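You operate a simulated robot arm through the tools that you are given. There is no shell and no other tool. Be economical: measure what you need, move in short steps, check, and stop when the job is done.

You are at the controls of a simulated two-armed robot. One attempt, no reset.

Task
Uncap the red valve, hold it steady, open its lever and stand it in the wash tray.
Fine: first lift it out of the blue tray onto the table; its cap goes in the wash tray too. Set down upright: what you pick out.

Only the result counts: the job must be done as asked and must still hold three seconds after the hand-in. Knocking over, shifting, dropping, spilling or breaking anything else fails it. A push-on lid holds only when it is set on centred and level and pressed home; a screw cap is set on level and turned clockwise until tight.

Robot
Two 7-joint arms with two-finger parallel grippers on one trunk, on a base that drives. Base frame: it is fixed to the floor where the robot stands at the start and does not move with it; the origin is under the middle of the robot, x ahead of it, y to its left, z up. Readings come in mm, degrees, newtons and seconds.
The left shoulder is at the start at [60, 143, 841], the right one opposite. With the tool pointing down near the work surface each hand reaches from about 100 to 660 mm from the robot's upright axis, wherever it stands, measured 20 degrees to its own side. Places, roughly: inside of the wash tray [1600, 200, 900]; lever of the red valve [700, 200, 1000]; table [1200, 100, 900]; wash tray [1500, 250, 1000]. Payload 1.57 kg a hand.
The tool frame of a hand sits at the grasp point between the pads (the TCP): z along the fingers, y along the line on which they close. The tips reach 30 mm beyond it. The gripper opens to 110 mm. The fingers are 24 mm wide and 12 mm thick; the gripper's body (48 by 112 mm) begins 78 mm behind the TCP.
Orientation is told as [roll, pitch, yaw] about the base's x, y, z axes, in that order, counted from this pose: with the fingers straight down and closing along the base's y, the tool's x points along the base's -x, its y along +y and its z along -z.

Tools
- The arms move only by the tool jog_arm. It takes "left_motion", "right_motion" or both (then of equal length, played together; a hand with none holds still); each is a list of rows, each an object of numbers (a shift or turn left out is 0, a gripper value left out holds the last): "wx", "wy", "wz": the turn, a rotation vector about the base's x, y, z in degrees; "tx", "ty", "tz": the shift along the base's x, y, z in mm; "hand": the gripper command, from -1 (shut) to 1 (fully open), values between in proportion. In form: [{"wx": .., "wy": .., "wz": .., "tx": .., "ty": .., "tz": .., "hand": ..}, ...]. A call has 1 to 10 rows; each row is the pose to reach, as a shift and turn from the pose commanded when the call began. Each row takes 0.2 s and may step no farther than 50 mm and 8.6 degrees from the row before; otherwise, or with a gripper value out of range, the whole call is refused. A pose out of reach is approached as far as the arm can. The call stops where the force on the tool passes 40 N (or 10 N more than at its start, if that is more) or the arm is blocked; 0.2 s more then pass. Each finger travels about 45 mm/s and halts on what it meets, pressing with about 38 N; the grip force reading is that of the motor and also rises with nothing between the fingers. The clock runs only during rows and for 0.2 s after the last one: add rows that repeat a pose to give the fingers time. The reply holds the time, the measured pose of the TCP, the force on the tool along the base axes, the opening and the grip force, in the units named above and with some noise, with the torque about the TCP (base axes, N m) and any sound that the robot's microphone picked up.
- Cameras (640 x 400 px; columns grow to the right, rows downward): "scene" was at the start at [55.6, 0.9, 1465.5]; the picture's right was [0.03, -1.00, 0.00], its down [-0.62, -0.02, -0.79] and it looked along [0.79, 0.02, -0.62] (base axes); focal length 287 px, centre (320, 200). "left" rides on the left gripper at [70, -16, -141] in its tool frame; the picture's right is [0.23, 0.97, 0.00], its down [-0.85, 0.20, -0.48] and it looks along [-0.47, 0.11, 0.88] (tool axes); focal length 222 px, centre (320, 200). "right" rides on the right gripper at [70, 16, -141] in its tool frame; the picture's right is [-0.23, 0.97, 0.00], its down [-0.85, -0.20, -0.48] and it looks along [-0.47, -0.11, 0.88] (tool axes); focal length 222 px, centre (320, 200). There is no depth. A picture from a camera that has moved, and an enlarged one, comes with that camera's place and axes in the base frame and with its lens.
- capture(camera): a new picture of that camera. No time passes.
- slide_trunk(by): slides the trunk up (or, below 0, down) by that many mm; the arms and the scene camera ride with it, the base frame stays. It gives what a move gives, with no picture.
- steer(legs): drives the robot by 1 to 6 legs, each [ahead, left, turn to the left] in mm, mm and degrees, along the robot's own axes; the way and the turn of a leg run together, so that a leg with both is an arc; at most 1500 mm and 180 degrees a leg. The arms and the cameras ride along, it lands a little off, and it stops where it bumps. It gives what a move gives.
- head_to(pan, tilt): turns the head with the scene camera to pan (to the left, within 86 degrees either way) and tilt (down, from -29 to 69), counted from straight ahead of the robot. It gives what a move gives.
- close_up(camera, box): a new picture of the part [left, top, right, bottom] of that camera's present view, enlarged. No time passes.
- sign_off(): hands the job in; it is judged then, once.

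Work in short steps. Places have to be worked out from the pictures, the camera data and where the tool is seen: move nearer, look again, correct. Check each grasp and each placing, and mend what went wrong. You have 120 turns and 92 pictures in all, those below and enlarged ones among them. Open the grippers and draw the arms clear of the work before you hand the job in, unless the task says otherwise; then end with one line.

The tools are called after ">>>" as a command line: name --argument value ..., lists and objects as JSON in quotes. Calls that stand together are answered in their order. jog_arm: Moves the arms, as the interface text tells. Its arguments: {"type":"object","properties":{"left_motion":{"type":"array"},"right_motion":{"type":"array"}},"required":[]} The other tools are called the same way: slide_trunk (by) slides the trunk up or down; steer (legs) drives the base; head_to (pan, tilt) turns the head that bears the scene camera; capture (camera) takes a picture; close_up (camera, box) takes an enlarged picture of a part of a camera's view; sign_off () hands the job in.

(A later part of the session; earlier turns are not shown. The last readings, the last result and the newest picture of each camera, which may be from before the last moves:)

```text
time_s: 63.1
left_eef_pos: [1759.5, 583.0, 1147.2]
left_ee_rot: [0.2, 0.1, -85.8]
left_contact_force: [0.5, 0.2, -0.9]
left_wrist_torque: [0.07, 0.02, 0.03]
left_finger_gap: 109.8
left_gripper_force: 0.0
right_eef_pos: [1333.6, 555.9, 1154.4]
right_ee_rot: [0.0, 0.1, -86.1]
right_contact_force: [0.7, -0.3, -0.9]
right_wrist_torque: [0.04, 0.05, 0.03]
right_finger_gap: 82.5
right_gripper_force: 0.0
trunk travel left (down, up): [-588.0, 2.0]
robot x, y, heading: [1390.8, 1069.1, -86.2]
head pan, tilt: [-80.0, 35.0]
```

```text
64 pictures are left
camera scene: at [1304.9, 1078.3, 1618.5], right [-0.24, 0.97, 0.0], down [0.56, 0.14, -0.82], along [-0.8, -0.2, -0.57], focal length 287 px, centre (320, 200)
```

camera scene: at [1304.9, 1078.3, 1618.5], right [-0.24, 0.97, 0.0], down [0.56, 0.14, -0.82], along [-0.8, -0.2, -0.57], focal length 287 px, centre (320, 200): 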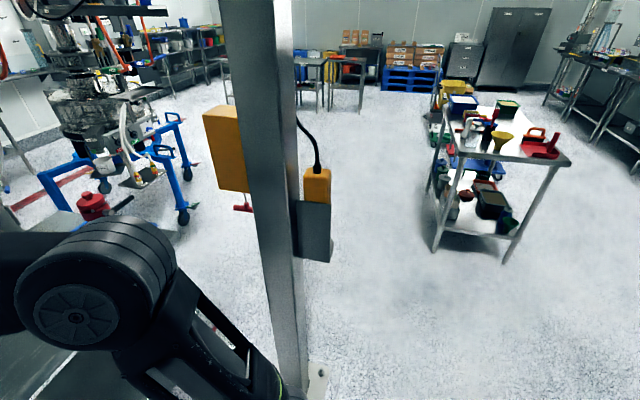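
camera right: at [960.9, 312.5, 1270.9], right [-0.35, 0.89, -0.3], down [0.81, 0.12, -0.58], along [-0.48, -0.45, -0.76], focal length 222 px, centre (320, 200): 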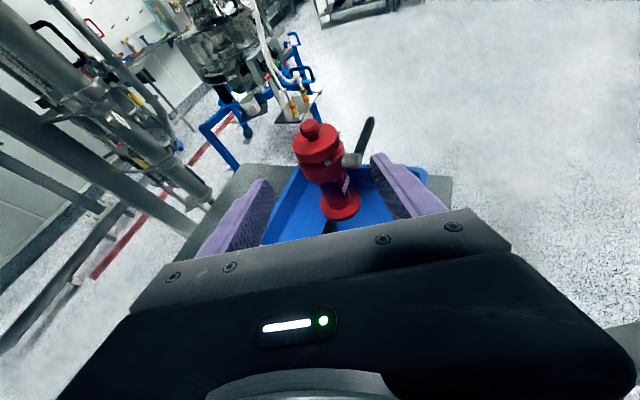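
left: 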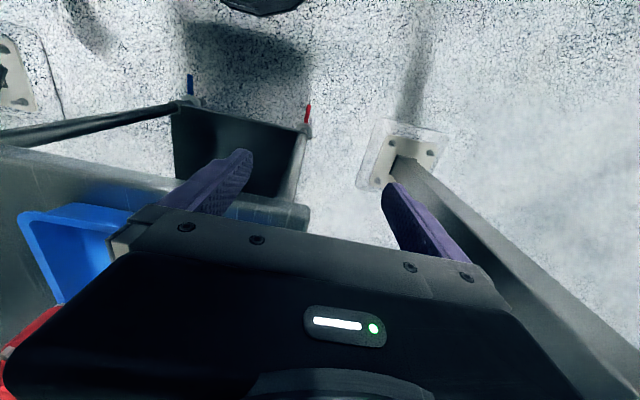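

The elbow is tucked now. I drive the route back to the front.

>>> steer --legs '[[-295, 0, 0], [0, 0, 86], [-1490, 0, 0]]'

>>> steer --legs '[[0, -1380, 0]]'

>>> head_to --pan 5 --tilt 40

>>> capture --camera "scene"

```text
time_s: 75.6
left_eef_pos: [414.7, 1716.2, 1149.1]
left_ee_rot: [0.4, -0.1, -0.3]
left_contact_force: [-0.2, 0.0, -0.4]
left_wrist_torque: [0.01, -0.03, 0.01]
left_finger_gap: 110.0
left_gripper_force: 0.0
right_eef_pos: [409.2, 1288.7, 1154.7]
right_ee_rot: [0.1, 0.1, -0.6]
right_contact_force: [0.5, -0.2, 0.3]
right_wrist_torque: [0.03, 0.02, -0.04]
right_finger_gap: 82.6
right_gripper_force: 0.1
trunk travel left (down, up): [-588.0, 2.0]
robot x, y, heading: [-99.4, 1385.9, -0.6]
head pan, tilt: [-80.0, 35.0]
```

```text
time_s: 82.7
left_eef_pos: [392.9, 296.1, 1149.1]
left_ee_rot: [0.3, 0.0, -1.0]
left_contact_force: [-1.2, 0.7, 0.3]
left_wrist_torque: [-0.02, 0.01, -0.04]
left_finger_gap: 109.9
left_gripper_force: 0.0
right_eef_pos: [383.2, -132.4, 1152.8]
right_ee_rot: [0.3, 0.0, -1.1]
right_contact_force: [-0.1, -0.1, 0.3]
right_wrist_torque: [-0.03, -0.02, 0.0]
right_finger_gap: 82.5
right_gripper_force: 0.1
trunk travel left (down, up): [-588.0, 2.0]
robot x, y, heading: [-128.2, -27.2, -1.3]
head pan, tilt: [-80.0, 35.0]
```

```text
time_s: 84.3
left_eef_pos: [393.8, 295.7, 1147.6]
left_ee_rot: [0.2, 0.0, -1.0]
left_contact_force: [0.0, 0.7, -0.1]
left_wrist_torque: [0.0, 0.03, -0.02]
left_finger_gap: 110.2
left_gripper_force: 0.0
right_eef_pos: [383.1, -131.2, 1153.5]
right_ee_rot: [0.1, 0.1, -1.0]
right_contact_force: [0.5, -0.4, -0.5]
right_wrist_torque: [-0.02, 0.0, -0.03]
right_finger_gap: 82.3
right_gripper_force: 0.0
trunk travel left (down, up): [-588.0, 2.0]
robot x, y, heading: [-123.6, -27.9, -1.4]
head pan, tilt: [5.0, 40.0]
```

```text
63 pictures are left
camera scene: at [-70.8, -22.8, 1610.8], right [0.06, -1.0, 0.0], down [-0.64, -0.04, -0.77], along [0.76, 0.05, -0.64], focal length 287 px, centre (320, 200)
```

scene: 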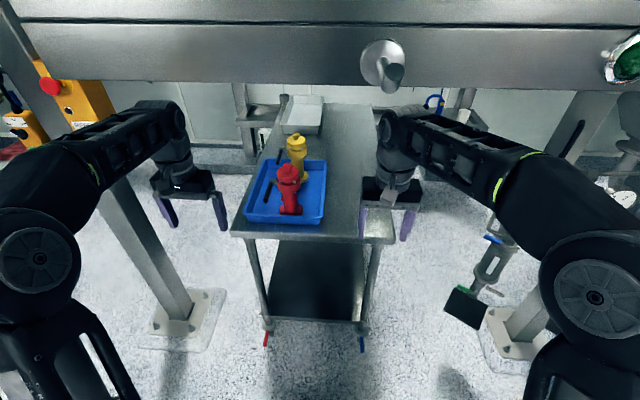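

Back at the front. I drive ahead to x≈150 so the valve at [725,140] is within comfortable reach of the right arm.

>>> steer --legs '[[275, 0, 1]]'

>>> head_to --pan 15 --tilt 48

>>> capture --camera "scene"

```text
time_s: 85.8
left_eef_pos: [564.0, 300.7, 1154.8]
left_ee_rot: [0.2, -0.8, -0.2]
left_contact_force: [-0.5, 0.2, -0.9]
left_wrist_torque: [0.0, 0.01, -0.03]
left_finger_gap: 110.0
left_gripper_force: 0.1
right_eef_pos: [560.0, -125.6, 1161.0]
right_ee_rot: [0.1, -0.7, -0.4]
right_contact_force: [0.6, 0.9, 0.2]
right_wrist_torque: [0.0, 0.0, 0.01]
right_finger_gap: 82.3
right_gripper_force: 0.0
trunk travel left (down, up): [-588.0, 2.0]
robot x, y, heading: [68.5, -30.9, -0.6]
head pan, tilt: [5.0, 40.0]
stopped in leg 1: the robot was blocked; the commanded pose is now the measured one
```

```text
time_s: 86.6
left_eef_pos: [561.7, 295.5, 1159.4]
left_ee_rot: [0.5, -1.0, -0.2]
left_contact_force: [0.5, 0.1, -0.1]
left_wrist_torque: [-0.04, 0.03, -0.01]
left_finger_gap: 110.1
left_gripper_force: 0.0
right_eef_pos: [556.7, -132.6, 1164.1]
right_ee_rot: [0.4, -0.9, -0.3]
right_contact_force: [0.2, 0.1, 1.1]
right_wrist_torque: [-0.01, 0.03, 0.01]
right_finger_gap: 82.5
right_gripper_force: 0.0
trunk travel left (down, up): [-588.0, 2.0]
robot x, y, heading: [67.3, -32.2, -0.6]
head pan, tilt: [15.0, 48.0]
```

```text
62 pictures are left
camera scene: at [92.3, -23.9, 1610.9], right [0.16, -0.99, 0.0], down [-0.64, -0.11, -0.76], along [0.75, 0.12, -0.65], focal length 287 px, centre (320, 200)
```

scene: 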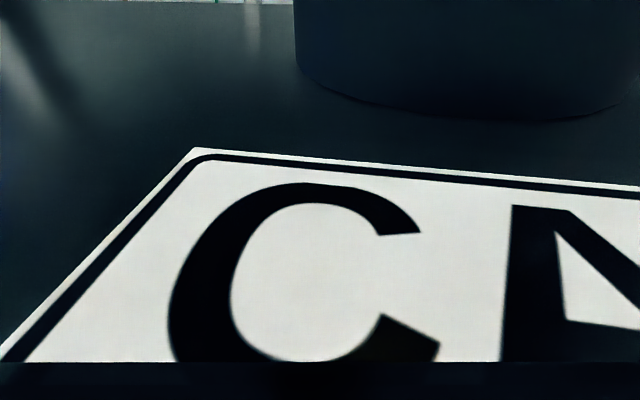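

The raised head hit the overhead beam. I back off, lower the trunk to its start height and approach again.

>>> steer --legs '[[-200, 0, 0]]'

>>> slide_trunk --by -148

>>> head_to --pan 5 --tilt 10

>>> capture --camera "scene"

```text
time_s: 88.1
left_eef_pos: [383.1, 300.5, 1148.9]
left_ee_rot: [0.3, -0.3, -0.4]
left_contact_force: [-0.7, 0.5, -0.5]
left_wrist_torque: [-0.03, -0.08, 0.0]
left_finger_gap: 110.0
left_gripper_force: 0.0
right_eef_pos: [377.0, -126.6, 1153.8]
right_ee_rot: [0.2, -0.1, -0.3]
right_contact_force: [-0.7, 0.8, 0.5]
right_wrist_torque: [0.0, -0.08, 0.02]
right_finger_gap: 82.3
right_gripper_force: 0.0
trunk travel left (down, up): [-588.0, 2.0]
robot x, y, heading: [-134.5, -27.2, -0.6]
head pan, tilt: [15.0, 48.0]
```

```text
time_s: 89.9
left_eef_pos: [384.9, 300.1, 1000.5]
left_ee_rot: [0.3, -0.1, -0.3]
left_contact_force: [-0.1, 1.0, -0.8]
left_wrist_torque: [0.01, 0.01, 0.03]
left_finger_gap: 110.0
left_gripper_force: 0.0
right_eef_pos: [377.7, -126.2, 1005.7]
right_ee_rot: [0.3, 0.0, -0.4]
right_contact_force: [-0.3, -0.1, -0.5]
right_wrist_torque: [0.05, -0.01, -0.01]
right_finger_gap: 82.4
right_gripper_force: 0.0
trunk travel left (down, up): [-440.0, 150.0]
robot x, y, heading: [-132.6, -34.4, -0.4]
head pan, tilt: [15.0, 48.0]
```

```text
time_s: 90.9
left_eef_pos: [384.9, 300.0, 1000.5]
left_ee_rot: [0.3, -0.1, -0.3]
left_contact_force: [-0.2, -0.2, 0.4]
left_wrist_torque: [-0.01, -0.03, -0.02]
left_finger_gap: 110.1
left_gripper_force: 0.1
right_eef_pos: [377.3, -124.9, 1005.5]
right_ee_rot: [0.1, 0.0, -0.4]
right_contact_force: [-0.4, -0.5, -0.4]
right_wrist_torque: [0.02, 0.0, -0.03]
right_finger_gap: 82.6
right_gripper_force: 0.0
trunk travel left (down, up): [-440.0, 150.0]
robot x, y, heading: [-133.4, -27.9, -0.5]
head pan, tilt: [5.0, 10.0]
```

```text
61 pictures are left
camera scene: at [-68.4, -22.4, 1510.4], right [0.08, -1.0, 0.0], down [-0.17, -0.01, -0.98], along [0.98, 0.08, -0.17], focal length 287 px, centre (320, 200)
```

scene: 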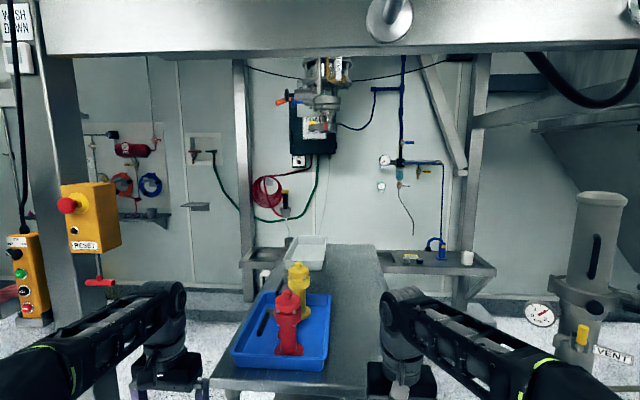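

The beam is at about x=90, z≈1560, so at the start trunk height with the head tilted down I pass below. I tilt the head down and drive ahead again.

>>> head_to --pan 10 --tilt 55

>>> steer --legs '[[270, 0, 0]]'

>>> capture --camera "scene"

```text
time_s: 92.0
left_eef_pos: [383.8, 300.9, 1001.0]
left_ee_rot: [0.4, 0.0, -0.3]
left_contact_force: [-0.2, 0.0, 0.4]
left_wrist_torque: [0.02, -0.01, -0.04]
left_finger_gap: 110.0
left_gripper_force: 0.1
right_eef_pos: [378.0, -126.8, 1005.0]
right_ee_rot: [0.1, 0.0, -0.4]
right_contact_force: [0.3, 0.3, 0.2]
right_wrist_torque: [-0.01, 0.02, -0.02]
right_finger_gap: 82.3
right_gripper_force: 0.1
trunk travel left (down, up): [-440.0, 150.0]
robot x, y, heading: [-134.1, -26.0, -0.5]
head pan, tilt: [10.0, 55.0]
```

```text
time_s: 93.7
left_eef_pos: [591.0, 301.7, 1007.7]
left_ee_rot: [0.3, -1.1, 0.1]
left_contact_force: [-0.8, 0.5, -0.1]
left_wrist_torque: [-0.03, -0.02, 0.03]
left_finger_gap: 109.9
left_gripper_force: 0.1
right_eef_pos: [587.4, -125.4, 1012.8]
right_ee_rot: [0.2, -0.9, -0.2]
right_contact_force: [-0.6, -1.0, -0.3]
right_wrist_torque: [-0.05, 0.02, -0.03]
right_finger_gap: 82.4
right_gripper_force: 0.2
trunk travel left (down, up): [-440.0, 150.0]
robot x, y, heading: [91.6, -29.8, -0.5]
head pan, tilt: [10.0, 55.0]
stopped in leg 1: the robot was blocked; the commanded pose is now the measured one
```

```text
60 pictures are left
camera scene: at [116.9, -19.1, 1448.8], right [0.15, -0.99, 0.0], down [-0.74, -0.11, -0.66], along [0.65, 0.09, -0.75], focal length 287 px, centre (320, 200)
```

scene: 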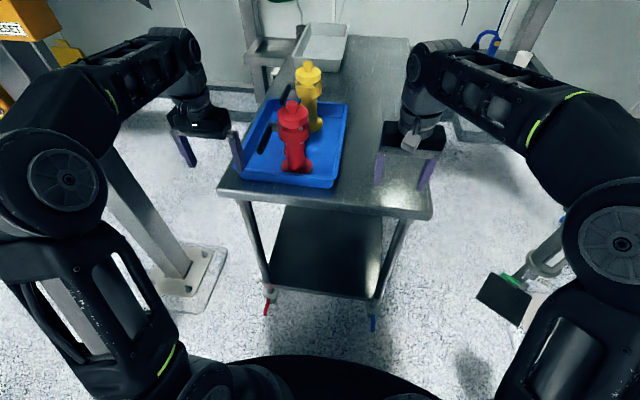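

The head is still touching the beam, so I stay just short of it (the tilted right hand can reach the valve from here). I back off slightly and measure the valve with a close-up.

>>> steer --legs '[[-25, 0, 0]]'

>>> close_up --camera "scene" --box '[220, 40, 360, 210]'

```text
time_s: 94.5
left_eef_pos: [577.0, 300.9, 1005.4]
left_ee_rot: [0.3, -0.5, 0.0]
left_contact_force: [-0.1, -0.9, -0.4]
left_wrist_torque: [0.02, -0.01, 0.02]
left_finger_gap: 110.1
left_gripper_force: 0.1
right_eef_pos: [572.8, -126.4, 1008.9]
right_ee_rot: [0.2, -0.2, -0.2]
right_contact_force: [1.2, -0.2, 1.2]
right_wrist_torque: [-0.05, -0.05, -0.01]
right_finger_gap: 82.4
right_gripper_force: 0.1
trunk travel left (down, up): [-440.0, 150.0]
robot x, y, heading: [69.1, -29.9, -0.2]
head pan, tilt: [10.0, 55.0]
```

```text
2.35 times, centred on (290, 125) of scene
camera zoom: at [104.9, -20.0, 1445.6], right [0.16, -0.99, 0.0], down [-0.79, -0.13, -0.6], along [0.59, 0.1, -0.8], focal length 675 px, centre (391, 376)
```

zoom: 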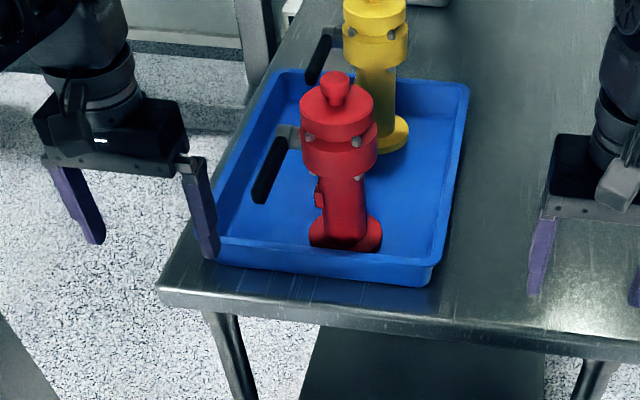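

The valve is upright at about [724,140], column z≈895–992. I yaw the right hand 30° and tilt it 55° toward the valve into a pre-grasp, fingers 94 mm open.

>>> jog_arm --right_motion '[{"wz": 7.5, "ty": 25, "hand": 0.7}, {"wz": 15, "ty": 50}, {"wz": 22.5, "ty": 75}, {"wz": 30, "ty": 100}]'

>>> jog_arm --right_motion '[{"wx": 3.93, "wy": -6.8, "tx": 6, "ty": 14, "tz": 4}, {"wx": 7.86, "wy": -13.6, "tx": 12, "ty": 28, "tz": 8}, {"wx": 11.8, "wy": -20.4, "tx": 18, "ty": 42, "tz": 12}, {"wx": 15.7, "wy": -27.2, "tx": 24, "ty": 56, "tz": 16}, {"wx": 19.6, "wy": -34, "tx": 30, "ty": 70, "tz": 20}, {"wx": 23.6, "wy": -40.8, "tx": 36, "ty": 85, "tz": 24}, {"wx": 27.5, "wy": -47.6, "tx": 41, "ty": 101, "tz": 27}]'

>>> close_up --camera "scene" --box '[200, 40, 400, 210]'

```text
time_s: 95.5
left_eef_pos: [579.0, 300.8, 1003.3]
left_ee_rot: [0.4, -0.4, 0.0]
left_contact_force: [0.9, 0.3, 0.5]
left_wrist_torque: [0.0, 0.0, 0.02]
left_finger_gap: 110.2
left_gripper_force: 0.1
right_eef_pos: [574.9, -60.7, 1008.5]
right_ee_rot: [0.1, -0.4, 19.8]
right_contact_force: [0.3, -0.7, 0.7]
right_wrist_torque: [0.02, 0.02, 0.0]
right_finger_gap: 93.5
right_gripper_force: 0.1
right hand out of reach, approached as far as the arm can: row 3, 4
trunk travel left (down, up): [-440.0, 150.0]
robot x, y, heading: [72.6, -29.3, -0.3]
head pan, tilt: [10.0, 55.0]
```

```text
time_s: 97.2
left_eef_pos: [578.4, 300.7, 1003.5]
left_ee_rot: [0.3, -0.5, -0.1]
left_contact_force: [0.6, 0.3, -0.3]
left_wrist_torque: [-0.03, 0.01, 0.01]
left_finger_gap: 110.0
left_gripper_force: 0.0
right_eef_pos: [616.6, 40.0, 1034.7]
right_ee_rot: [14.6, -54.1, 12.4]
right_contact_force: [0.1, 0.2, 0.3]
right_wrist_torque: [0.0, 0.01, 0.01]
right_finger_gap: 93.2
right_gripper_force: 0.1
trunk travel left (down, up): [-440.0, 150.0]
robot x, y, heading: [70.6, -28.0, -0.4]
head pan, tilt: [10.0, 55.0]
```

```text
2.35 times, centred on (300, 125) of scene
camera zoom: at [105.2, -20.2, 1443.9], right [0.16, -0.99, 0.0], down [-0.79, -0.13, -0.6], along [0.59, 0.1, -0.8], focal length 675 px, centre (367, 376)
```

zoom: 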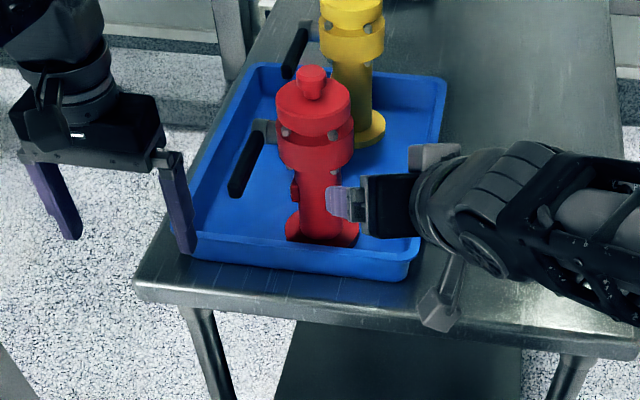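

The pose is right except a small roll (~10°) and 35 mm in y. I correct both, then view again.

>>> jog_arm --right_motion '[{"wx": -3.7, "wy": -2.15, "wz": 2.95, "ty": 18}, {"wx": -7.4, "wy": -4.3, "wz": 5.9, "ty": 36, "tx": -2}]'

>>> close_up --camera "scene" --box '[200, 40, 400, 210]'

```text
time_s: 97.8
left_eef_pos: [578.3, 300.3, 1001.8]
left_ee_rot: [0.3, -0.4, 0.0]
left_contact_force: [-0.6, 0.2, -0.2]
left_wrist_torque: [-0.03, 0.02, 0.01]
left_finger_gap: 109.9
left_gripper_force: 0.0
right_eef_pos: [613.7, 76.3, 1034.0]
right_ee_rot: [-0.3, -55.4, 30.5]
right_contact_force: [0.0, 0.2, -0.3]
right_wrist_torque: [0.03, 0.02, -0.03]
right_finger_gap: 93.6
right_gripper_force: 0.1
trunk travel left (down, up): [-440.0, 150.0]
robot x, y, heading: [66.2, -28.5, -0.3]
head pan, tilt: [10.0, 55.0]
```

```text
2.35 times, centred on (300, 125) of scene
camera zoom: at [105.2, -20.2, 1443.9], right [0.16, -0.99, 0.0], down [-0.79, -0.13, -0.6], along [0.59, 0.1, -0.8], focal length 675 px, centre (367, 376)
```

zoom: 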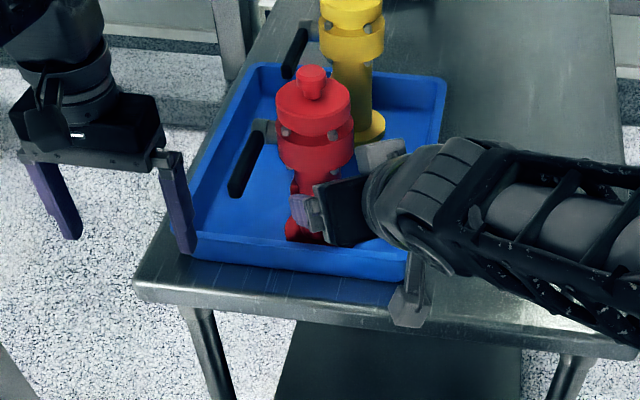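

Orientation is now level. I advance along the fingers most of the way and check.

>>> jog_arm --right_motion '[{"tx": 28, "ty": 16, "tz": -23}, {"tx": 55, "ty": 32, "tz": -45}, {"tx": 75, "ty": 43, "tz": -62}]'

>>> close_up --camera "scene" --box '[230, 60, 370, 180]'

```text
time_s: 98.5
left_eef_pos: [578.6, 301.0, 1002.5]
left_ee_rot: [0.2, -0.3, 0.0]
left_contact_force: [-0.4, 0.4, 0.1]
left_wrist_torque: [0.02, 0.03, -0.02]
left_finger_gap: 109.9
left_gripper_force: 0.0
right_eef_pos: [689.6, 117.7, 972.3]
right_ee_rot: [-0.2, -55.5, 30.4]
right_contact_force: [-0.4, 0.0, 0.1]
right_wrist_torque: [0.02, -0.03, 0.01]
right_finger_gap: 93.5
right_gripper_force: 0.0
trunk travel left (down, up): [-440.0, 150.0]
robot x, y, heading: [69.4, -31.5, -0.4]
head pan, tilt: [10.0, 55.0]
```

```text
3.33 times, centred on (300, 120) of scene
camera zoom: at [105.2, -20.2, 1443.9], right [0.16, -0.99, 0.0], down [-0.79, -0.13, -0.6], along [0.59, 0.1, -0.8], focal length 957 px, centre (387, 467)
```

zoom: 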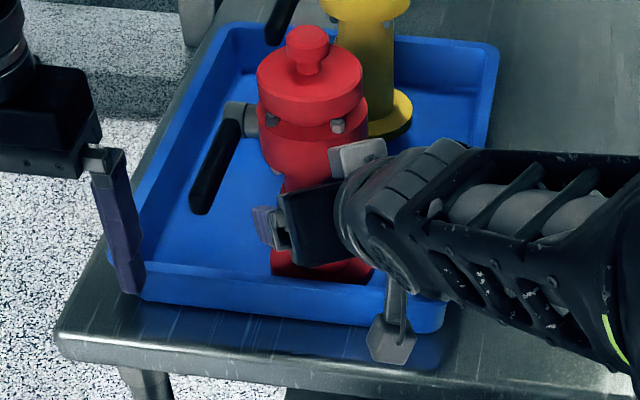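

Fingers straddle the column; the small wrist box will pass near the cap, so I'll stop with the TCP about 10 mm short of the axis, then close.

>>> jog_arm --right_motion '[{"tx": 12, "ty": 8, "tz": -11}, {"tx": 25, "ty": 17, "tz": -22}]'

>>> close_up --camera "scene" --box '[230, 60, 370, 180]'

```text
time_s: 99.2
left_eef_pos: [578.9, 301.0, 1003.5]
left_ee_rot: [0.3, -0.4, 0.0]
left_contact_force: [1.1, -0.3, -0.2]
left_wrist_torque: [0.02, -0.03, 0.0]
left_finger_gap: 110.1
left_gripper_force: 0.1
right_eef_pos: [714.4, 135.9, 950.5]
right_ee_rot: [-0.2, -55.4, 30.5]
right_contact_force: [-0.2, 0.1, -0.2]
right_wrist_torque: [0.02, -0.01, 0.03]
right_finger_gap: 93.5
right_gripper_force: 0.1
trunk travel left (down, up): [-440.0, 150.0]
robot x, y, heading: [65.7, -25.6, -0.3]
head pan, tilt: [10.0, 55.0]
```

```text
3.33 times, centred on (300, 120) of scene
camera zoom: at [105.2, -20.2, 1443.9], right [0.16, -0.99, 0.0], down [-0.79, -0.13, -0.6], along [0.59, 0.1, -0.8], focal length 957 px, centre (387, 467)
```

zoom: 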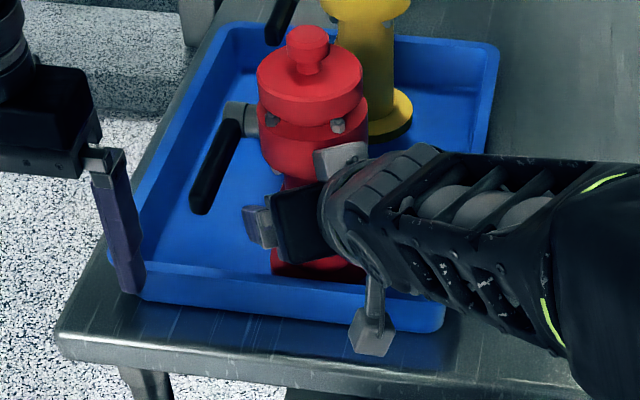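

No contact and the valve is untouched. I close the right gripper on the column.

>>> jog_arm --right_motion '[{"hand": -1}, {"hand": -1}, {"hand": -1}, {"hand": -1}, {"hand": -1}, {"hand": -1}]'

>>> close_up --camera "scene" --box '[230, 60, 370, 180]'

```text
time_s: 100.5
left_eef_pos: [578.3, 301.4, 1002.3]
left_ee_rot: [0.3, -0.5, -0.1]
left_contact_force: [-0.6, 0.2, -0.4]
left_wrist_torque: [0.02, 0.03, -0.01]
left_finger_gap: 110.1
left_gripper_force: 0.1
right_eef_pos: [714.9, 135.4, 950.0]
right_ee_rot: [-0.3, -55.3, 30.4]
right_contact_force: [-0.7, -2.1, -0.2]
right_wrist_torque: [0.13, 0.15, 0.05]
right_finger_gap: 50.3
right_gripper_force: 38.0
trunk travel left (down, up): [-440.0, 150.0]
robot x, y, heading: [69.9, -30.1, -0.3]
head pan, tilt: [10.0, 55.0]
```

```text
3.33 times, centred on (300, 120) of scene
camera zoom: at [105.1, -20.2, 1443.9], right [0.16, -0.99, 0.0], down [-0.79, -0.13, -0.6], along [0.59, 0.1, -0.8], focal length 957 px, centre (387, 467)
```

zoom: 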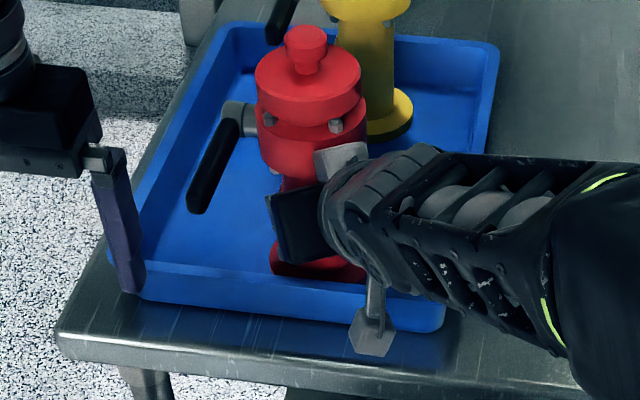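

Firm grip at 50 mm. I lift straight up 75 mm and look.

>>> jog_arm --right_motion '[{"tz": 15}, {"tz": 30}, {"tz": 45}, {"tz": 60}, {"tz": 75}]'

>>> close_up --camera "scene" --box '[200, 40, 400, 210]'

```text
time_s: 101.8
left_eef_pos: [579.2, 299.9, 1003.2]
left_ee_rot: [0.3, -0.4, -0.1]
left_contact_force: [1.0, -0.1, 0.6]
left_wrist_torque: [-0.01, 0.0, 0.02]
left_finger_gap: 110.0
left_gripper_force: 0.0
right_eef_pos: [713.3, 137.2, 1026.7]
right_ee_rot: [-0.3, -55.4, 30.3]
right_contact_force: [-0.2, 0.4, -6.7]
right_wrist_torque: [-0.05, 0.02, 0.04]
right_finger_gap: 50.2
right_gripper_force: 38.1
trunk travel left (down, up): [-440.0, 150.0]
robot x, y, heading: [66.5, -27.3, -0.8]
head pan, tilt: [10.0, 55.0]
```

```text
2.35 times, centred on (300, 125) of scene
camera zoom: at [105.6, -20.2, 1444.1], right [0.16, -0.99, 0.0], down [-0.79, -0.13, -0.6], along [0.59, 0.1, -0.8], focal length 675 px, centre (367, 376)
```

zoom: 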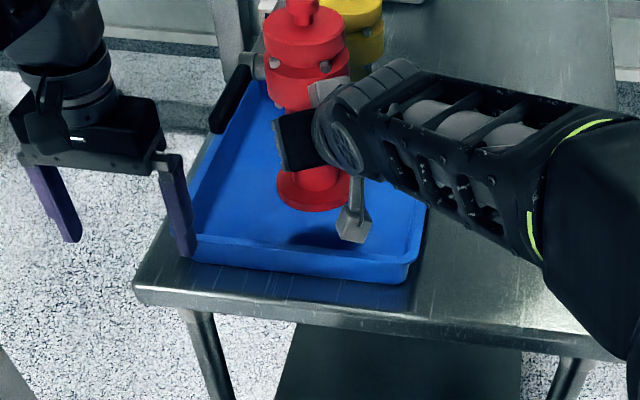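

The valve hangs upright, clear of the tray. I back the robot away from the table and head left along the known route.

>>> steer --legs '[[-230, 0, 0], [0, 1400, 0]]'

>>> capture --camera "scene"

```text
time_s: 110.0
left_eef_pos: [386.2, 1689.0, 1000.6]
left_ee_rot: [0.2, 0.0, -1.1]
left_contact_force: [0.3, 0.0, -0.2]
left_wrist_torque: [-0.04, -0.04, -0.02]
left_finger_gap: 109.8
left_gripper_force: 0.1
right_eef_pos: [517.6, 1523.6, 1023.5]
right_ee_rot: [-0.1, -55.0, 29.4]
right_contact_force: [-0.2, 0.1, -8.3]
right_wrist_torque: [-0.05, 0.0, 0.05]
right_finger_gap: 50.2
right_gripper_force: 38.3
trunk travel left (down, up): [-440.0, 150.0]
robot x, y, heading: [-137.4, 1364.1, -1.5]
head pan, tilt: [10.0, 55.0]
```

```text
52 pictures are left
camera scene: at [-92.0, 1376.3, 1442.1], right [0.15, -0.99, 0.0], down [-0.81, -0.12, -0.57], along [0.57, 0.09, -0.82], focal length 287 px, centre (320, 200)
```

scene: 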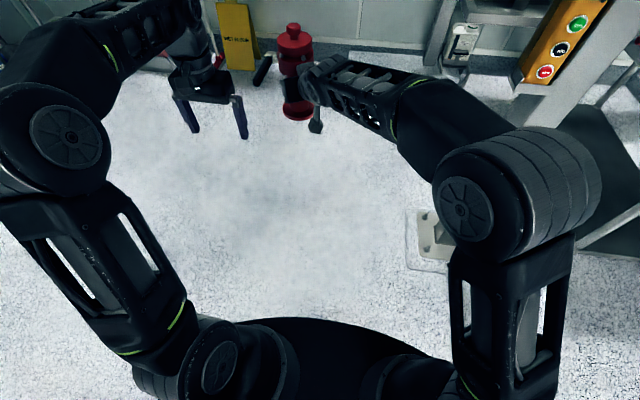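

Everything holds. I continue: ahead past the post, turn right to face the table.

>>> steer --legs '[[1480, 0, 0], [0, 0, -88]]'

>>> head_to --pan 5 --tilt 45

>>> capture --camera "scene"

```text
time_s: 121.2
left_eef_pos: [1692.0, 803.4, 999.3]
left_ee_rot: [0.4, -0.1, -90.4]
left_contact_force: [-0.1, -0.4, -0.1]
left_wrist_torque: [-0.01, 0.0, 0.0]
left_finger_gap: 110.0
left_gripper_force: 0.1
right_eef_pos: [1526.3, 669.4, 1022.5]
right_ee_rot: [-0.1, -55.1, -60.1]
right_contact_force: [-0.3, 0.3, -7.5]
right_wrist_torque: [-0.01, 0.04, 0.03]
right_finger_gap: 49.7
right_gripper_force: 38.2
trunk travel left (down, up): [-440.0, 150.0]
robot x, y, heading: [1364.6, 1318.1, -90.7]
head pan, tilt: [10.0, 55.0]
```

```text
time_s: 121.9
left_eef_pos: [1689.3, 801.8, 1001.2]
left_ee_rot: [0.3, -0.1, -90.4]
left_contact_force: [0.1, -0.4, 0.2]
left_wrist_torque: [0.01, -0.03, -0.01]
left_finger_gap: 110.0
left_gripper_force: 0.0
right_eef_pos: [1526.1, 669.1, 1023.7]
right_ee_rot: [-0.1, -55.0, -60.1]
right_contact_force: [0.1, -0.6, -7.7]
right_wrist_torque: [0.07, 0.05, 0.02]
right_finger_gap: 49.6
right_gripper_force: 37.6
trunk travel left (down, up): [-440.0, 150.0]
robot x, y, heading: [1362.5, 1320.2, -90.9]
head pan, tilt: [5.0, 45.0]
```

```text
51 pictures are left
camera scene: at [1369.0, 1265.2, 1455.5], right [-1.0, -0.07, 0.0], down [-0.05, 0.71, -0.71], along [0.05, -0.7, -0.71], focal length 287 px, centre (320, 200)
```

scene: 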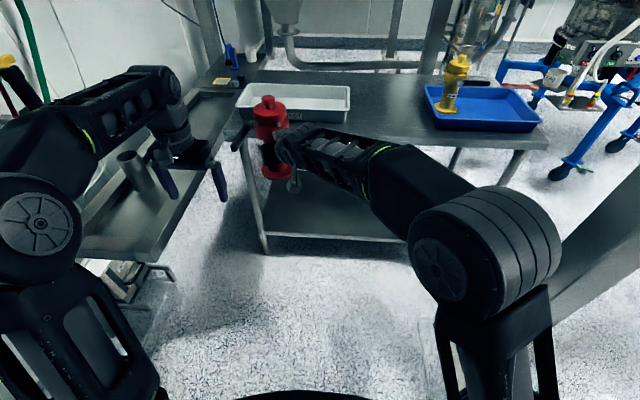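

I raise the trunk so the valve clears the wash tray, then drive up to the table.

>>> slide_trunk --by 145

>>> steer --legs '[[620, -30, 0]]'

>>> capture --camera "scene"

```text
time_s: 123.6
left_eef_pos: [1690.2, 802.0, 1146.1]
left_ee_rot: [0.2, -0.1, -90.3]
left_contact_force: [-0.4, -0.4, -0.3]
left_wrist_torque: [-0.01, 0.01, -0.03]
left_finger_gap: 110.1
left_gripper_force: 0.1
right_eef_pos: [1526.2, 669.4, 1168.5]
right_ee_rot: [-0.1, -55.0, -60.1]
right_contact_force: [-0.4, 0.5, -8.1]
right_wrist_torque: [0.03, 0.05, -0.04]
right_finger_gap: 49.7
right_gripper_force: 37.9
trunk travel left (down, up): [-585.0, 5.0]
robot x, y, heading: [1364.6, 1319.9, -90.8]
head pan, tilt: [5.0, 45.0]
```

```text
time_s: 127.2
left_eef_pos: [1665.3, 177.5, 1145.9]
left_ee_rot: [0.2, -0.1, -89.4]
left_contact_force: [-0.7, -0.9, -0.2]
left_wrist_torque: [0.0, 0.01, 0.0]
left_finger_gap: 109.9
left_gripper_force: 0.0
right_eef_pos: [1502.8, 42.2, 1167.7]
right_ee_rot: [-0.1, -55.0, -59.2]
right_contact_force: [0.5, -0.3, -7.7]
right_wrist_torque: [0.07, 0.04, -0.02]
right_finger_gap: 49.2
right_gripper_force: 38.0
trunk travel left (down, up): [-585.0, 5.0]
robot x, y, heading: [1331.1, 691.0, -89.7]
head pan, tilt: [5.0, 45.0]
```

```text
50 pictures are left
camera scene: at [1336.5, 635.1, 1600.5], right [-1.0, -0.09, 0.0], down [-0.06, 0.71, -0.71], along [0.06, -0.7, -0.71], focal length 287 px, centre (320, 200)
```

scene: 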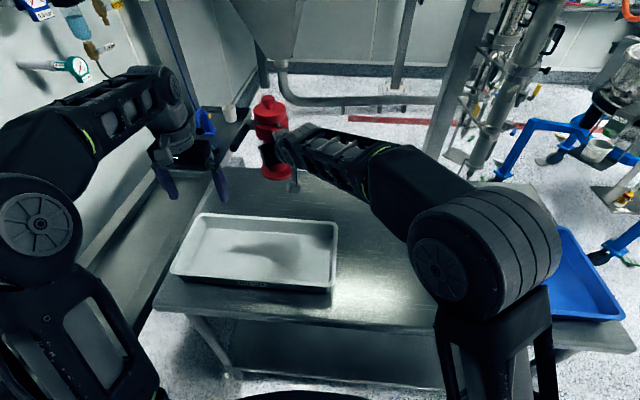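

The valve is secure. I carry it over the table to about [1210,120], right of the wash tray, lowering to z≈1040.

>>> jog_arm --right_motion '[{"tx": -42, "ty": 12, "tz": -5}, {"tx": -84, "ty": 25, "tz": -15}, {"tx": -126, "ty": 37, "tz": -30}, {"tx": -168, "ty": 50, "tz": -45}, {"tx": -210, "ty": 62, "tz": -60}, {"tx": -252, "ty": 75, "tz": -80}, {"tx": -298, "ty": 87, "tz": -95}, {"tx": -298, "ty": 87, "tz": -128}]'

>>> capture --camera "scene"

```text
time_s: 128.9
left_eef_pos: [1662.7, 177.8, 1147.0]
left_ee_rot: [0.5, -0.1, -89.3]
left_contact_force: [0.0, -1.1, -0.4]
left_wrist_torque: [0.04, -0.02, 0.0]
left_finger_gap: 109.7
left_gripper_force: 0.0
right_eef_pos: [1197.2, 129.4, 1050.7]
right_ee_rot: [0.3, -54.3, -60.2]
right_contact_force: [-1.3, -0.2, -8.3]
right_wrist_torque: [0.02, -0.05, 0.06]
right_finger_gap: 49.4
right_gripper_force: 38.8
trunk travel left (down, up): [-585.0, 5.0]
robot x, y, heading: [1330.0, 692.2, -89.8]
head pan, tilt: [5.0, 45.0]
stopped in row 8 (right hand): the force on the tool passed its limit (the readings are from after the stop); the commanded pose is now the measured one
```

```text
49 pictures are left
camera scene: at [1330.3, 633.8, 1600.5], right [-1.0, -0.09, 0.0], down [-0.06, 0.71, -0.71], along [0.07, -0.7, -0.71], focal length 287 px, centre (320, 200)
```

scene: 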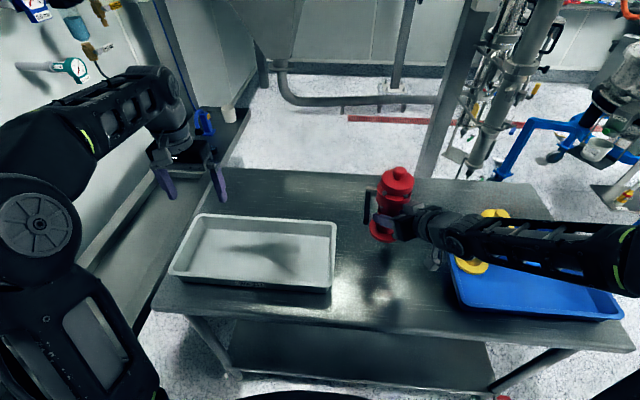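

The move stopped on force; the forearm looks close to the yellow valve. I zoom in before moving anything.

>>> close_up --camera "scene" --box '[350, 150, 640, 330]'

>>> capture --camera "left"

```text
2.21 times, centred on (495, 240) of scene
camera zoom: at [1330.3, 633.8, 1600.5], right [-1.0, -0.09, 0.0], down [-0.06, 0.71, -0.71], along [0.07, -0.7, -0.71], focal length 633 px, centre (-66, 112)
```

zoom: 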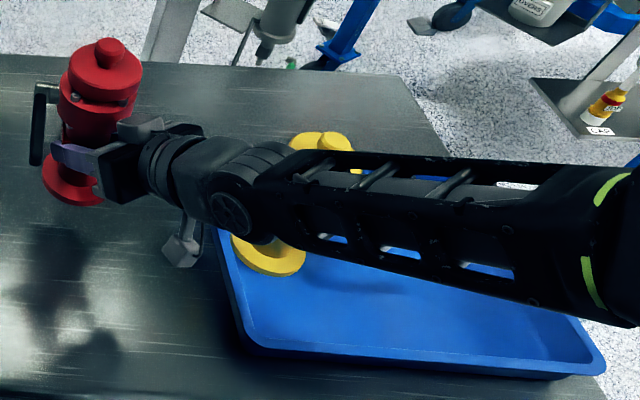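

```text
47 pictures are left
camera left: at [1644.1, 247.8, 1288.1], right [0.97, 0.24, 0.01], down [0.21, -0.85, 0.48], along [0.12, -0.47, -0.88], focal length 222 px, centre (320, 200)
```

left: 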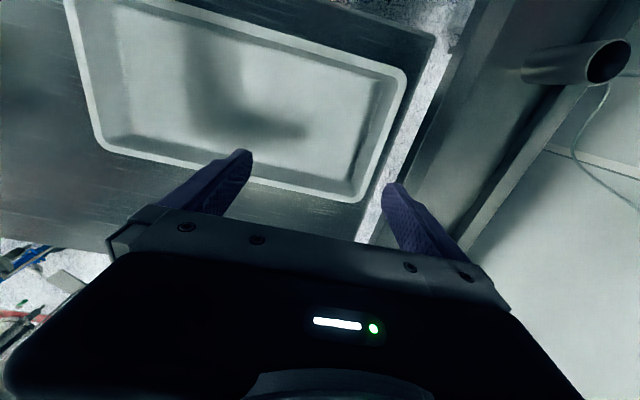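

The forearm passes at y≥270, well in front of and above the yellow valve, and the red valve is upright. I lower in gentle steps.

>>> jog_arm --right_motion '[{"tz": -12}, {"tz": -24}, {"tz": -36}, {"tz": -48}, {"tz": -60}, {"tz": -72}, {"tz": -82}]'

>>> close_up --camera "scene" --box '[330, 130, 530, 290]'

```text
time_s: 130.5
left_eef_pos: [1668.2, 178.9, 1146.7]
left_ee_rot: [0.5, -0.1, -89.2]
left_contact_force: [0.5, 0.5, -1.3]
left_wrist_torque: [0.01, -0.02, -0.02]
left_finger_gap: 109.9
left_gripper_force: 0.1
right_eef_pos: [1200.8, 130.2, 970.5]
right_ee_rot: [0.0, -54.4, -59.7]
right_contact_force: [0.1, 1.0, -6.6]
right_wrist_torque: [0.06, 0.04, -0.03]
right_finger_gap: 49.1
right_gripper_force: 38.1
trunk travel left (down, up): [-585.0, 5.0]
robot x, y, heading: [1331.3, 690.9, -89.9]
head pan, tilt: [5.0, 45.0]
```

```text
2.50 times, centred on (430, 210) of scene
camera zoom: at [1336.2, 635.9, 1600.5], right [-1.0, -0.09, 0.0], down [-0.06, 0.7, -0.71], along [0.06, -0.7, -0.71], focal length 718 px, centre (45, 175)
```

zoom: 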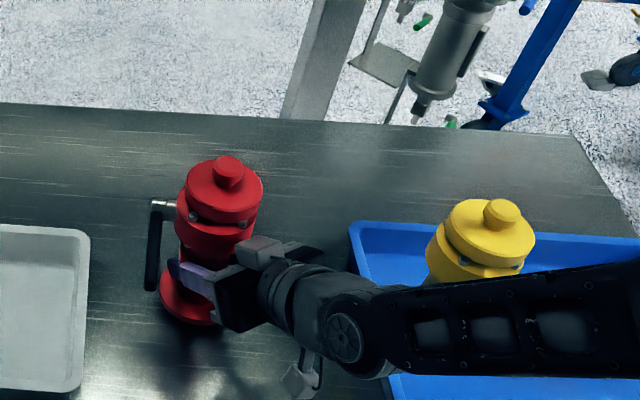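

Bottom is ~25 mm above the table. I lower in 4–5 mm steps until the weight comes off.

>>> jog_arm --right_motion '[{"tz": -5}, {"tz": -10}, {"tz": -15}, {"tz": -19}, {"tz": -22}]'

```text
time_s: 131.7
left_eef_pos: [1668.8, 179.5, 1145.5]
left_ee_rot: [0.4, 0.0, -89.0]
left_contact_force: [-0.1, 0.6, 0.2]
left_wrist_torque: [0.0, 0.0, 0.02]
left_finger_gap: 109.8
left_gripper_force: 0.1
right_eef_pos: [1200.5, 130.7, 948.4]
right_ee_rot: [0.0, -54.4, -59.8]
right_contact_force: [0.8, -0.2, -8.4]
right_wrist_torque: [0.03, 0.04, -0.02]
right_finger_gap: 49.5
right_gripper_force: 37.6
trunk travel left (down, up): [-585.0, 5.0]
robot x, y, heading: [1330.0, 690.5, -89.9]
head pan, tilt: [5.0, 45.0]
```

>>> jog_arm --right_motion '[{"tz": -2}, {"tz": -4}, {"tz": -6}, {"tz": -7}]'

```text
time_s: 132.7
left_eef_pos: [1668.6, 182.7, 1147.8]
left_ee_rot: [0.4, -0.3, -89.0]
left_contact_force: [-0.8, -0.3, -0.3]
left_wrist_torque: [-0.02, 0.02, 0.02]
left_finger_gap: 110.2
left_gripper_force: 0.1
right_eef_pos: [1201.4, 130.3, 945.8]
right_ee_rot: [-0.3, -54.9, -59.6]
right_contact_force: [-7.6, 5.6, 27.3]
right_wrist_torque: [-0.18, -1.08, 0.29]
right_finger_gap: 49.3
right_gripper_force: 38.1
trunk travel left (down, up): [-585.0, 5.0]
robot x, y, heading: [1330.2, 689.8, -89.6]
head pan, tilt: [5.0, 45.0]
```

The base touches the table (27 N up). I ease off 4 mm so it rests lightly.

>>> jog_arm --right_motion '[{"tz": 2}, {"tz": 4}]'

>>> close_up --camera "scene" --box '[350, 150, 470, 260]'

```text
time_s: 133.3
left_eef_pos: [1669.3, 180.1, 1147.0]
left_ee_rot: [0.4, -0.2, -89.1]
left_contact_force: [0.7, -0.1, 0.3]
left_wrist_torque: [0.0, 0.0, 0.0]
left_finger_gap: 110.3
left_gripper_force: 0.1
right_eef_pos: [1200.2, 130.1, 945.5]
right_ee_rot: [0.0, -54.4, -59.7]
right_contact_force: [-2.4, -4.9, 11.6]
right_wrist_torque: [-0.88, -0.37, -0.24]
right_finger_gap: 49.2
right_gripper_force: 37.7
trunk travel left (down, up): [-585.0, 5.0]
robot x, y, heading: [1329.5, 687.6, -89.6]
head pan, tilt: [5.0, 45.0]
```

```text
3.64 times, centred on (410, 205) of scene
camera zoom: at [1336.4, 637.3, 1600.3], right [-1.0, -0.09, 0.0], down [-0.06, 0.7, -0.71], along [0.06, -0.7, -0.71], focal length 1044 px, centre (-7, 182)
```

zoom: 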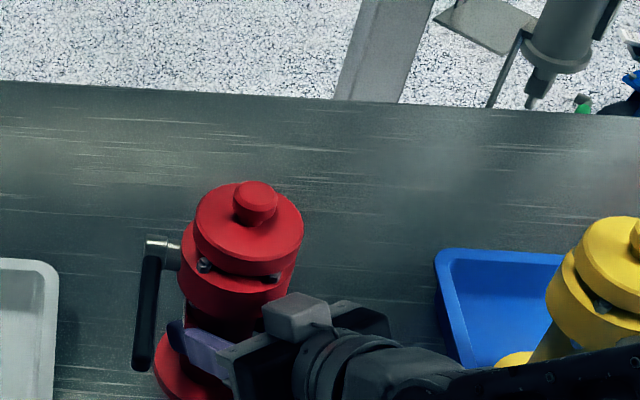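

It stands at about [1200,124], but that is too far for the left hand to work above it. I lift slightly and move it closer, to about [1225,225].

>>> jog_arm --right_motion '[{"tz": 15}, {"tz": 30}, {"tx": 6, "ty": 25, "tz": 35}, {"tx": 12, "ty": 50, "tz": 35}, {"tx": 18, "ty": 75, "tz": 35}, {"tx": 25, "ty": 100, "tz": 35}, {"tx": 25, "ty": 100, "tz": 22}, {"tx": 25, "ty": 100, "tz": 10}]'

```text
time_s: 135.1
left_eef_pos: [1668.5, 179.6, 1145.1]
left_ee_rot: [0.4, -0.1, -89.1]
left_contact_force: [-0.4, -0.7, -0.4]
left_wrist_torque: [-0.03, -0.04, 0.0]
left_finger_gap: 110.1
left_gripper_force: 0.1
right_eef_pos: [1223.3, 205.7, 952.3]
right_ee_rot: [0.0, -54.3, -59.9]
right_contact_force: [-0.5, -1.1, -6.6]
right_wrist_torque: [0.06, 0.06, 0.05]
right_finger_gap: 49.1
right_gripper_force: 38.5
right hand out of reach, approached as far as the arm can: row 6, 7, 8
trunk travel left (down, up): [-585.0, 5.0]
robot x, y, heading: [1327.8, 690.3, -90.0]
head pan, tilt: [5.0, 45.0]
```

It got to about [1223,200], close enough. I set it down gently.

>>> jog_arm --right_motion '[{"tz": -3}, {"tz": -6}, {"tz": -8}]'

>>> capture --camera "scene"

```text
time_s: 135.9
left_eef_pos: [1669.1, 179.7, 1146.2]
left_ee_rot: [0.4, -0.2, -89.2]
left_contact_force: [-0.2, 0.2, -0.5]
left_wrist_torque: [0.01, -0.02, 0.03]
left_finger_gap: 109.9
left_gripper_force: 0.1
right_eef_pos: [1224.7, 206.5, 944.4]
right_ee_rot: [-0.2, -54.5, -59.7]
right_contact_force: [-0.4, 0.3, -2.3]
right_wrist_torque: [0.02, -0.13, 0.01]
right_finger_gap: 49.3
right_gripper_force: 38.7
trunk travel left (down, up): [-585.0, 5.0]
robot x, y, heading: [1331.5, 688.6, -90.0]
head pan, tilt: [5.0, 45.0]
```

```text
44 pictures are left
camera scene: at [1336.4, 636.6, 1600.6], right [-1.0, -0.09, 0.0], down [-0.06, 0.7, -0.71], along [0.06, -0.7, -0.71], focal length 287 px, centre (320, 200)
```

scene: 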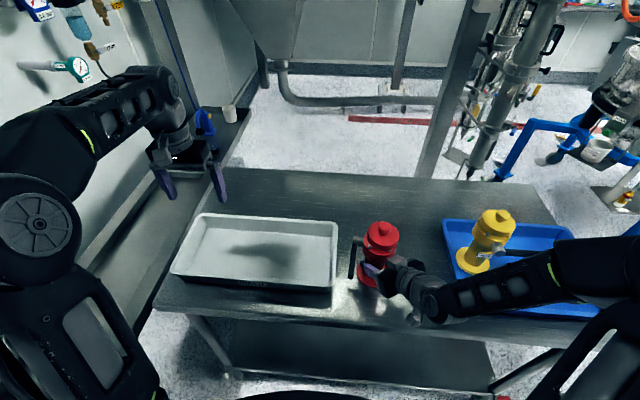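

Touching lightly. I locate the knob precisely with a close-up.

>>> close_up --camera "scene" --box '[330, 200, 450, 300]'

```text
4.00 times, centred on (390, 250) of scene
camera zoom: at [1336.4, 636.6, 1600.6], right [-1.0, -0.09, 0.0], down [-0.06, 0.7, -0.71], along [0.06, -0.7, -0.71], focal length 1148 px, centre (40, 0)
```

zoom: 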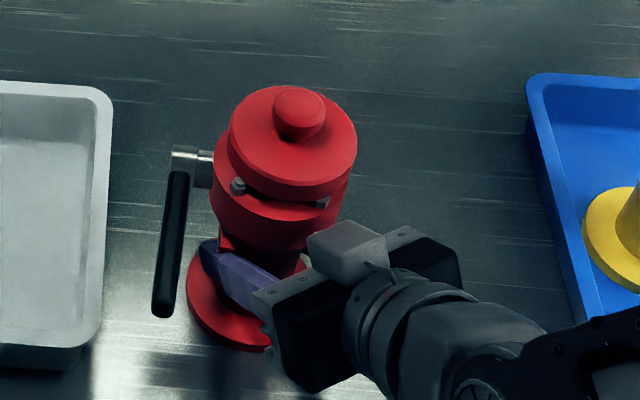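

Knob centre is at about [1222,201], top z≈1083, Ø≈30. I bring the left hand over it at z≈1146, fingers opened to ~65 mm.

>>> jog_arm --left_motion '[{"tx": -45, "ty": 2, "hand": 0.2}, {"tx": -90, "ty": 4}, {"tx": -135, "ty": 6}, {"tx": -180, "ty": 8}, {"tx": -225, "ty": 10}, {"tx": -270, "ty": 12}, {"tx": -315, "ty": 14}, {"tx": -360, "ty": 16}, {"tx": -405, "ty": 18}, {"tx": -447, "ty": 21}]'

>>> close_up --camera "scene" --box '[280, 120, 480, 290]'

>>> capture --camera "left"

```text
time_s: 138.1
left_eef_pos: [1309.3, 195.8, 1146.7]
left_ee_rot: [0.3, -0.3, -89.1]
left_contact_force: [-0.5, 0.2, 1.4]
left_wrist_torque: [0.0, 0.0, 0.0]
left_finger_gap: 65.9
left_gripper_force: 0.2
left hand out of reach, approached as far as the arm can: row 9, 10
right_eef_pos: [1223.8, 207.1, 944.8]
right_ee_rot: [-0.1, -54.6, -59.8]
right_contact_force: [-2.6, 1.5, 8.8]
right_wrist_torque: [-0.21, -0.39, 0.07]
right_finger_gap: 49.4
right_gripper_force: 37.9
trunk travel left (down, up): [-585.0, 5.0]
robot x, y, heading: [1326.8, 690.7, -89.7]
head pan, tilt: [5.0, 45.0]
```

```text
2.35 times, centred on (380, 205) of scene
camera zoom: at [1336.0, 637.7, 1600.6], right [-1.0, -0.09, 0.0], down [-0.06, 0.7, -0.71], along [0.06, -0.7, -0.71], focal length 675 px, centre (179, 188)
```

zoom: 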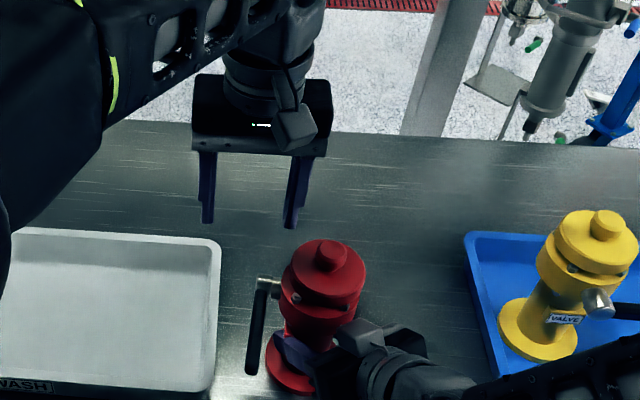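

```text
41 pictures are left
camera left: at [1290.7, 267.1, 1288.6], right [0.97, 0.24, 0.0], down [0.21, -0.85, 0.48], along [0.12, -0.47, -0.88], focal length 222 px, centre (320, 200)
```

left: 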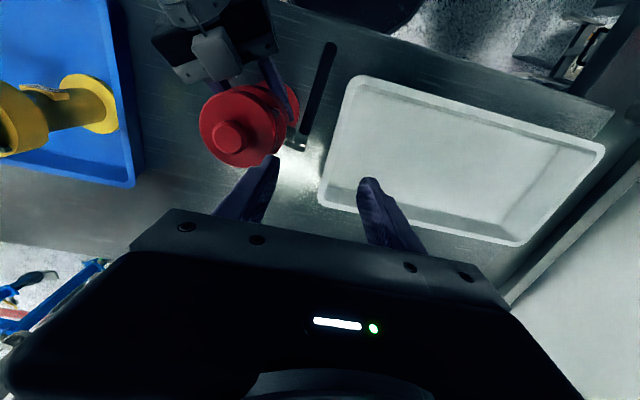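

The left arm can't quite reach over the knob; I lift the valve 12 mm and shift it 47 mm toward the wash tray (staying clear of its edge).

>>> jog_arm --right_motion '[{"tz": 6}, {"tz": 12}, {"tx": 16, "tz": 12}, {"tx": 32, "tz": 12}, {"tx": 47, "tz": 12}, {"tx": 47, "tz": 6}, {"tx": 47, "tz": 2}, {"tx": 47, "tz": 0}]'

>>> close_up --camera "scene" --box '[300, 190, 440, 310]'

```text
time_s: 139.9
left_eef_pos: [1309.7, 196.2, 1146.9]
left_ee_rot: [0.3, -0.2, -89.2]
left_contact_force: [-0.7, -0.6, 0.5]
left_wrist_torque: [-0.02, -0.02, -0.04]
left_finger_gap: 65.9
left_gripper_force: 0.1
right_eef_pos: [1272.6, 206.9, 944.6]
right_ee_rot: [-0.1, -54.5, -59.8]
right_contact_force: [-1.2, 1.0, 0.6]
right_wrist_torque: [0.2, -0.18, 0.05]
right_finger_gap: 49.4
right_gripper_force: 37.6
trunk travel left (down, up): [-585.0, 5.0]
robot x, y, heading: [1331.9, 690.8, -90.0]
head pan, tilt: [5.0, 45.0]
```

```text
3.33 times, centred on (370, 250) of scene
camera zoom: at [1336.3, 636.8, 1600.7], right [-1.0, -0.09, 0.0], down [-0.06, 0.7, -0.71], along [0.06, -0.7, -0.71], focal length 957 px, centre (153, 33)
```

zoom: 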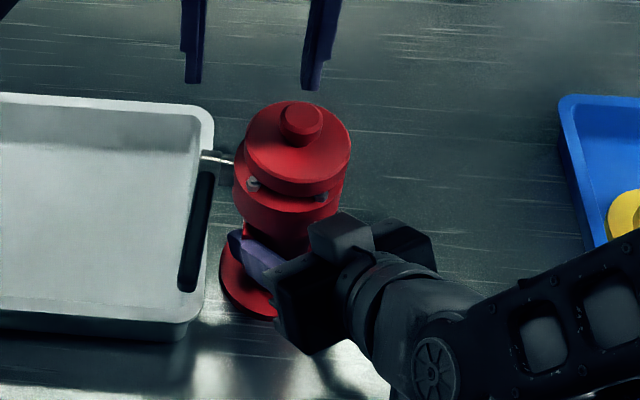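

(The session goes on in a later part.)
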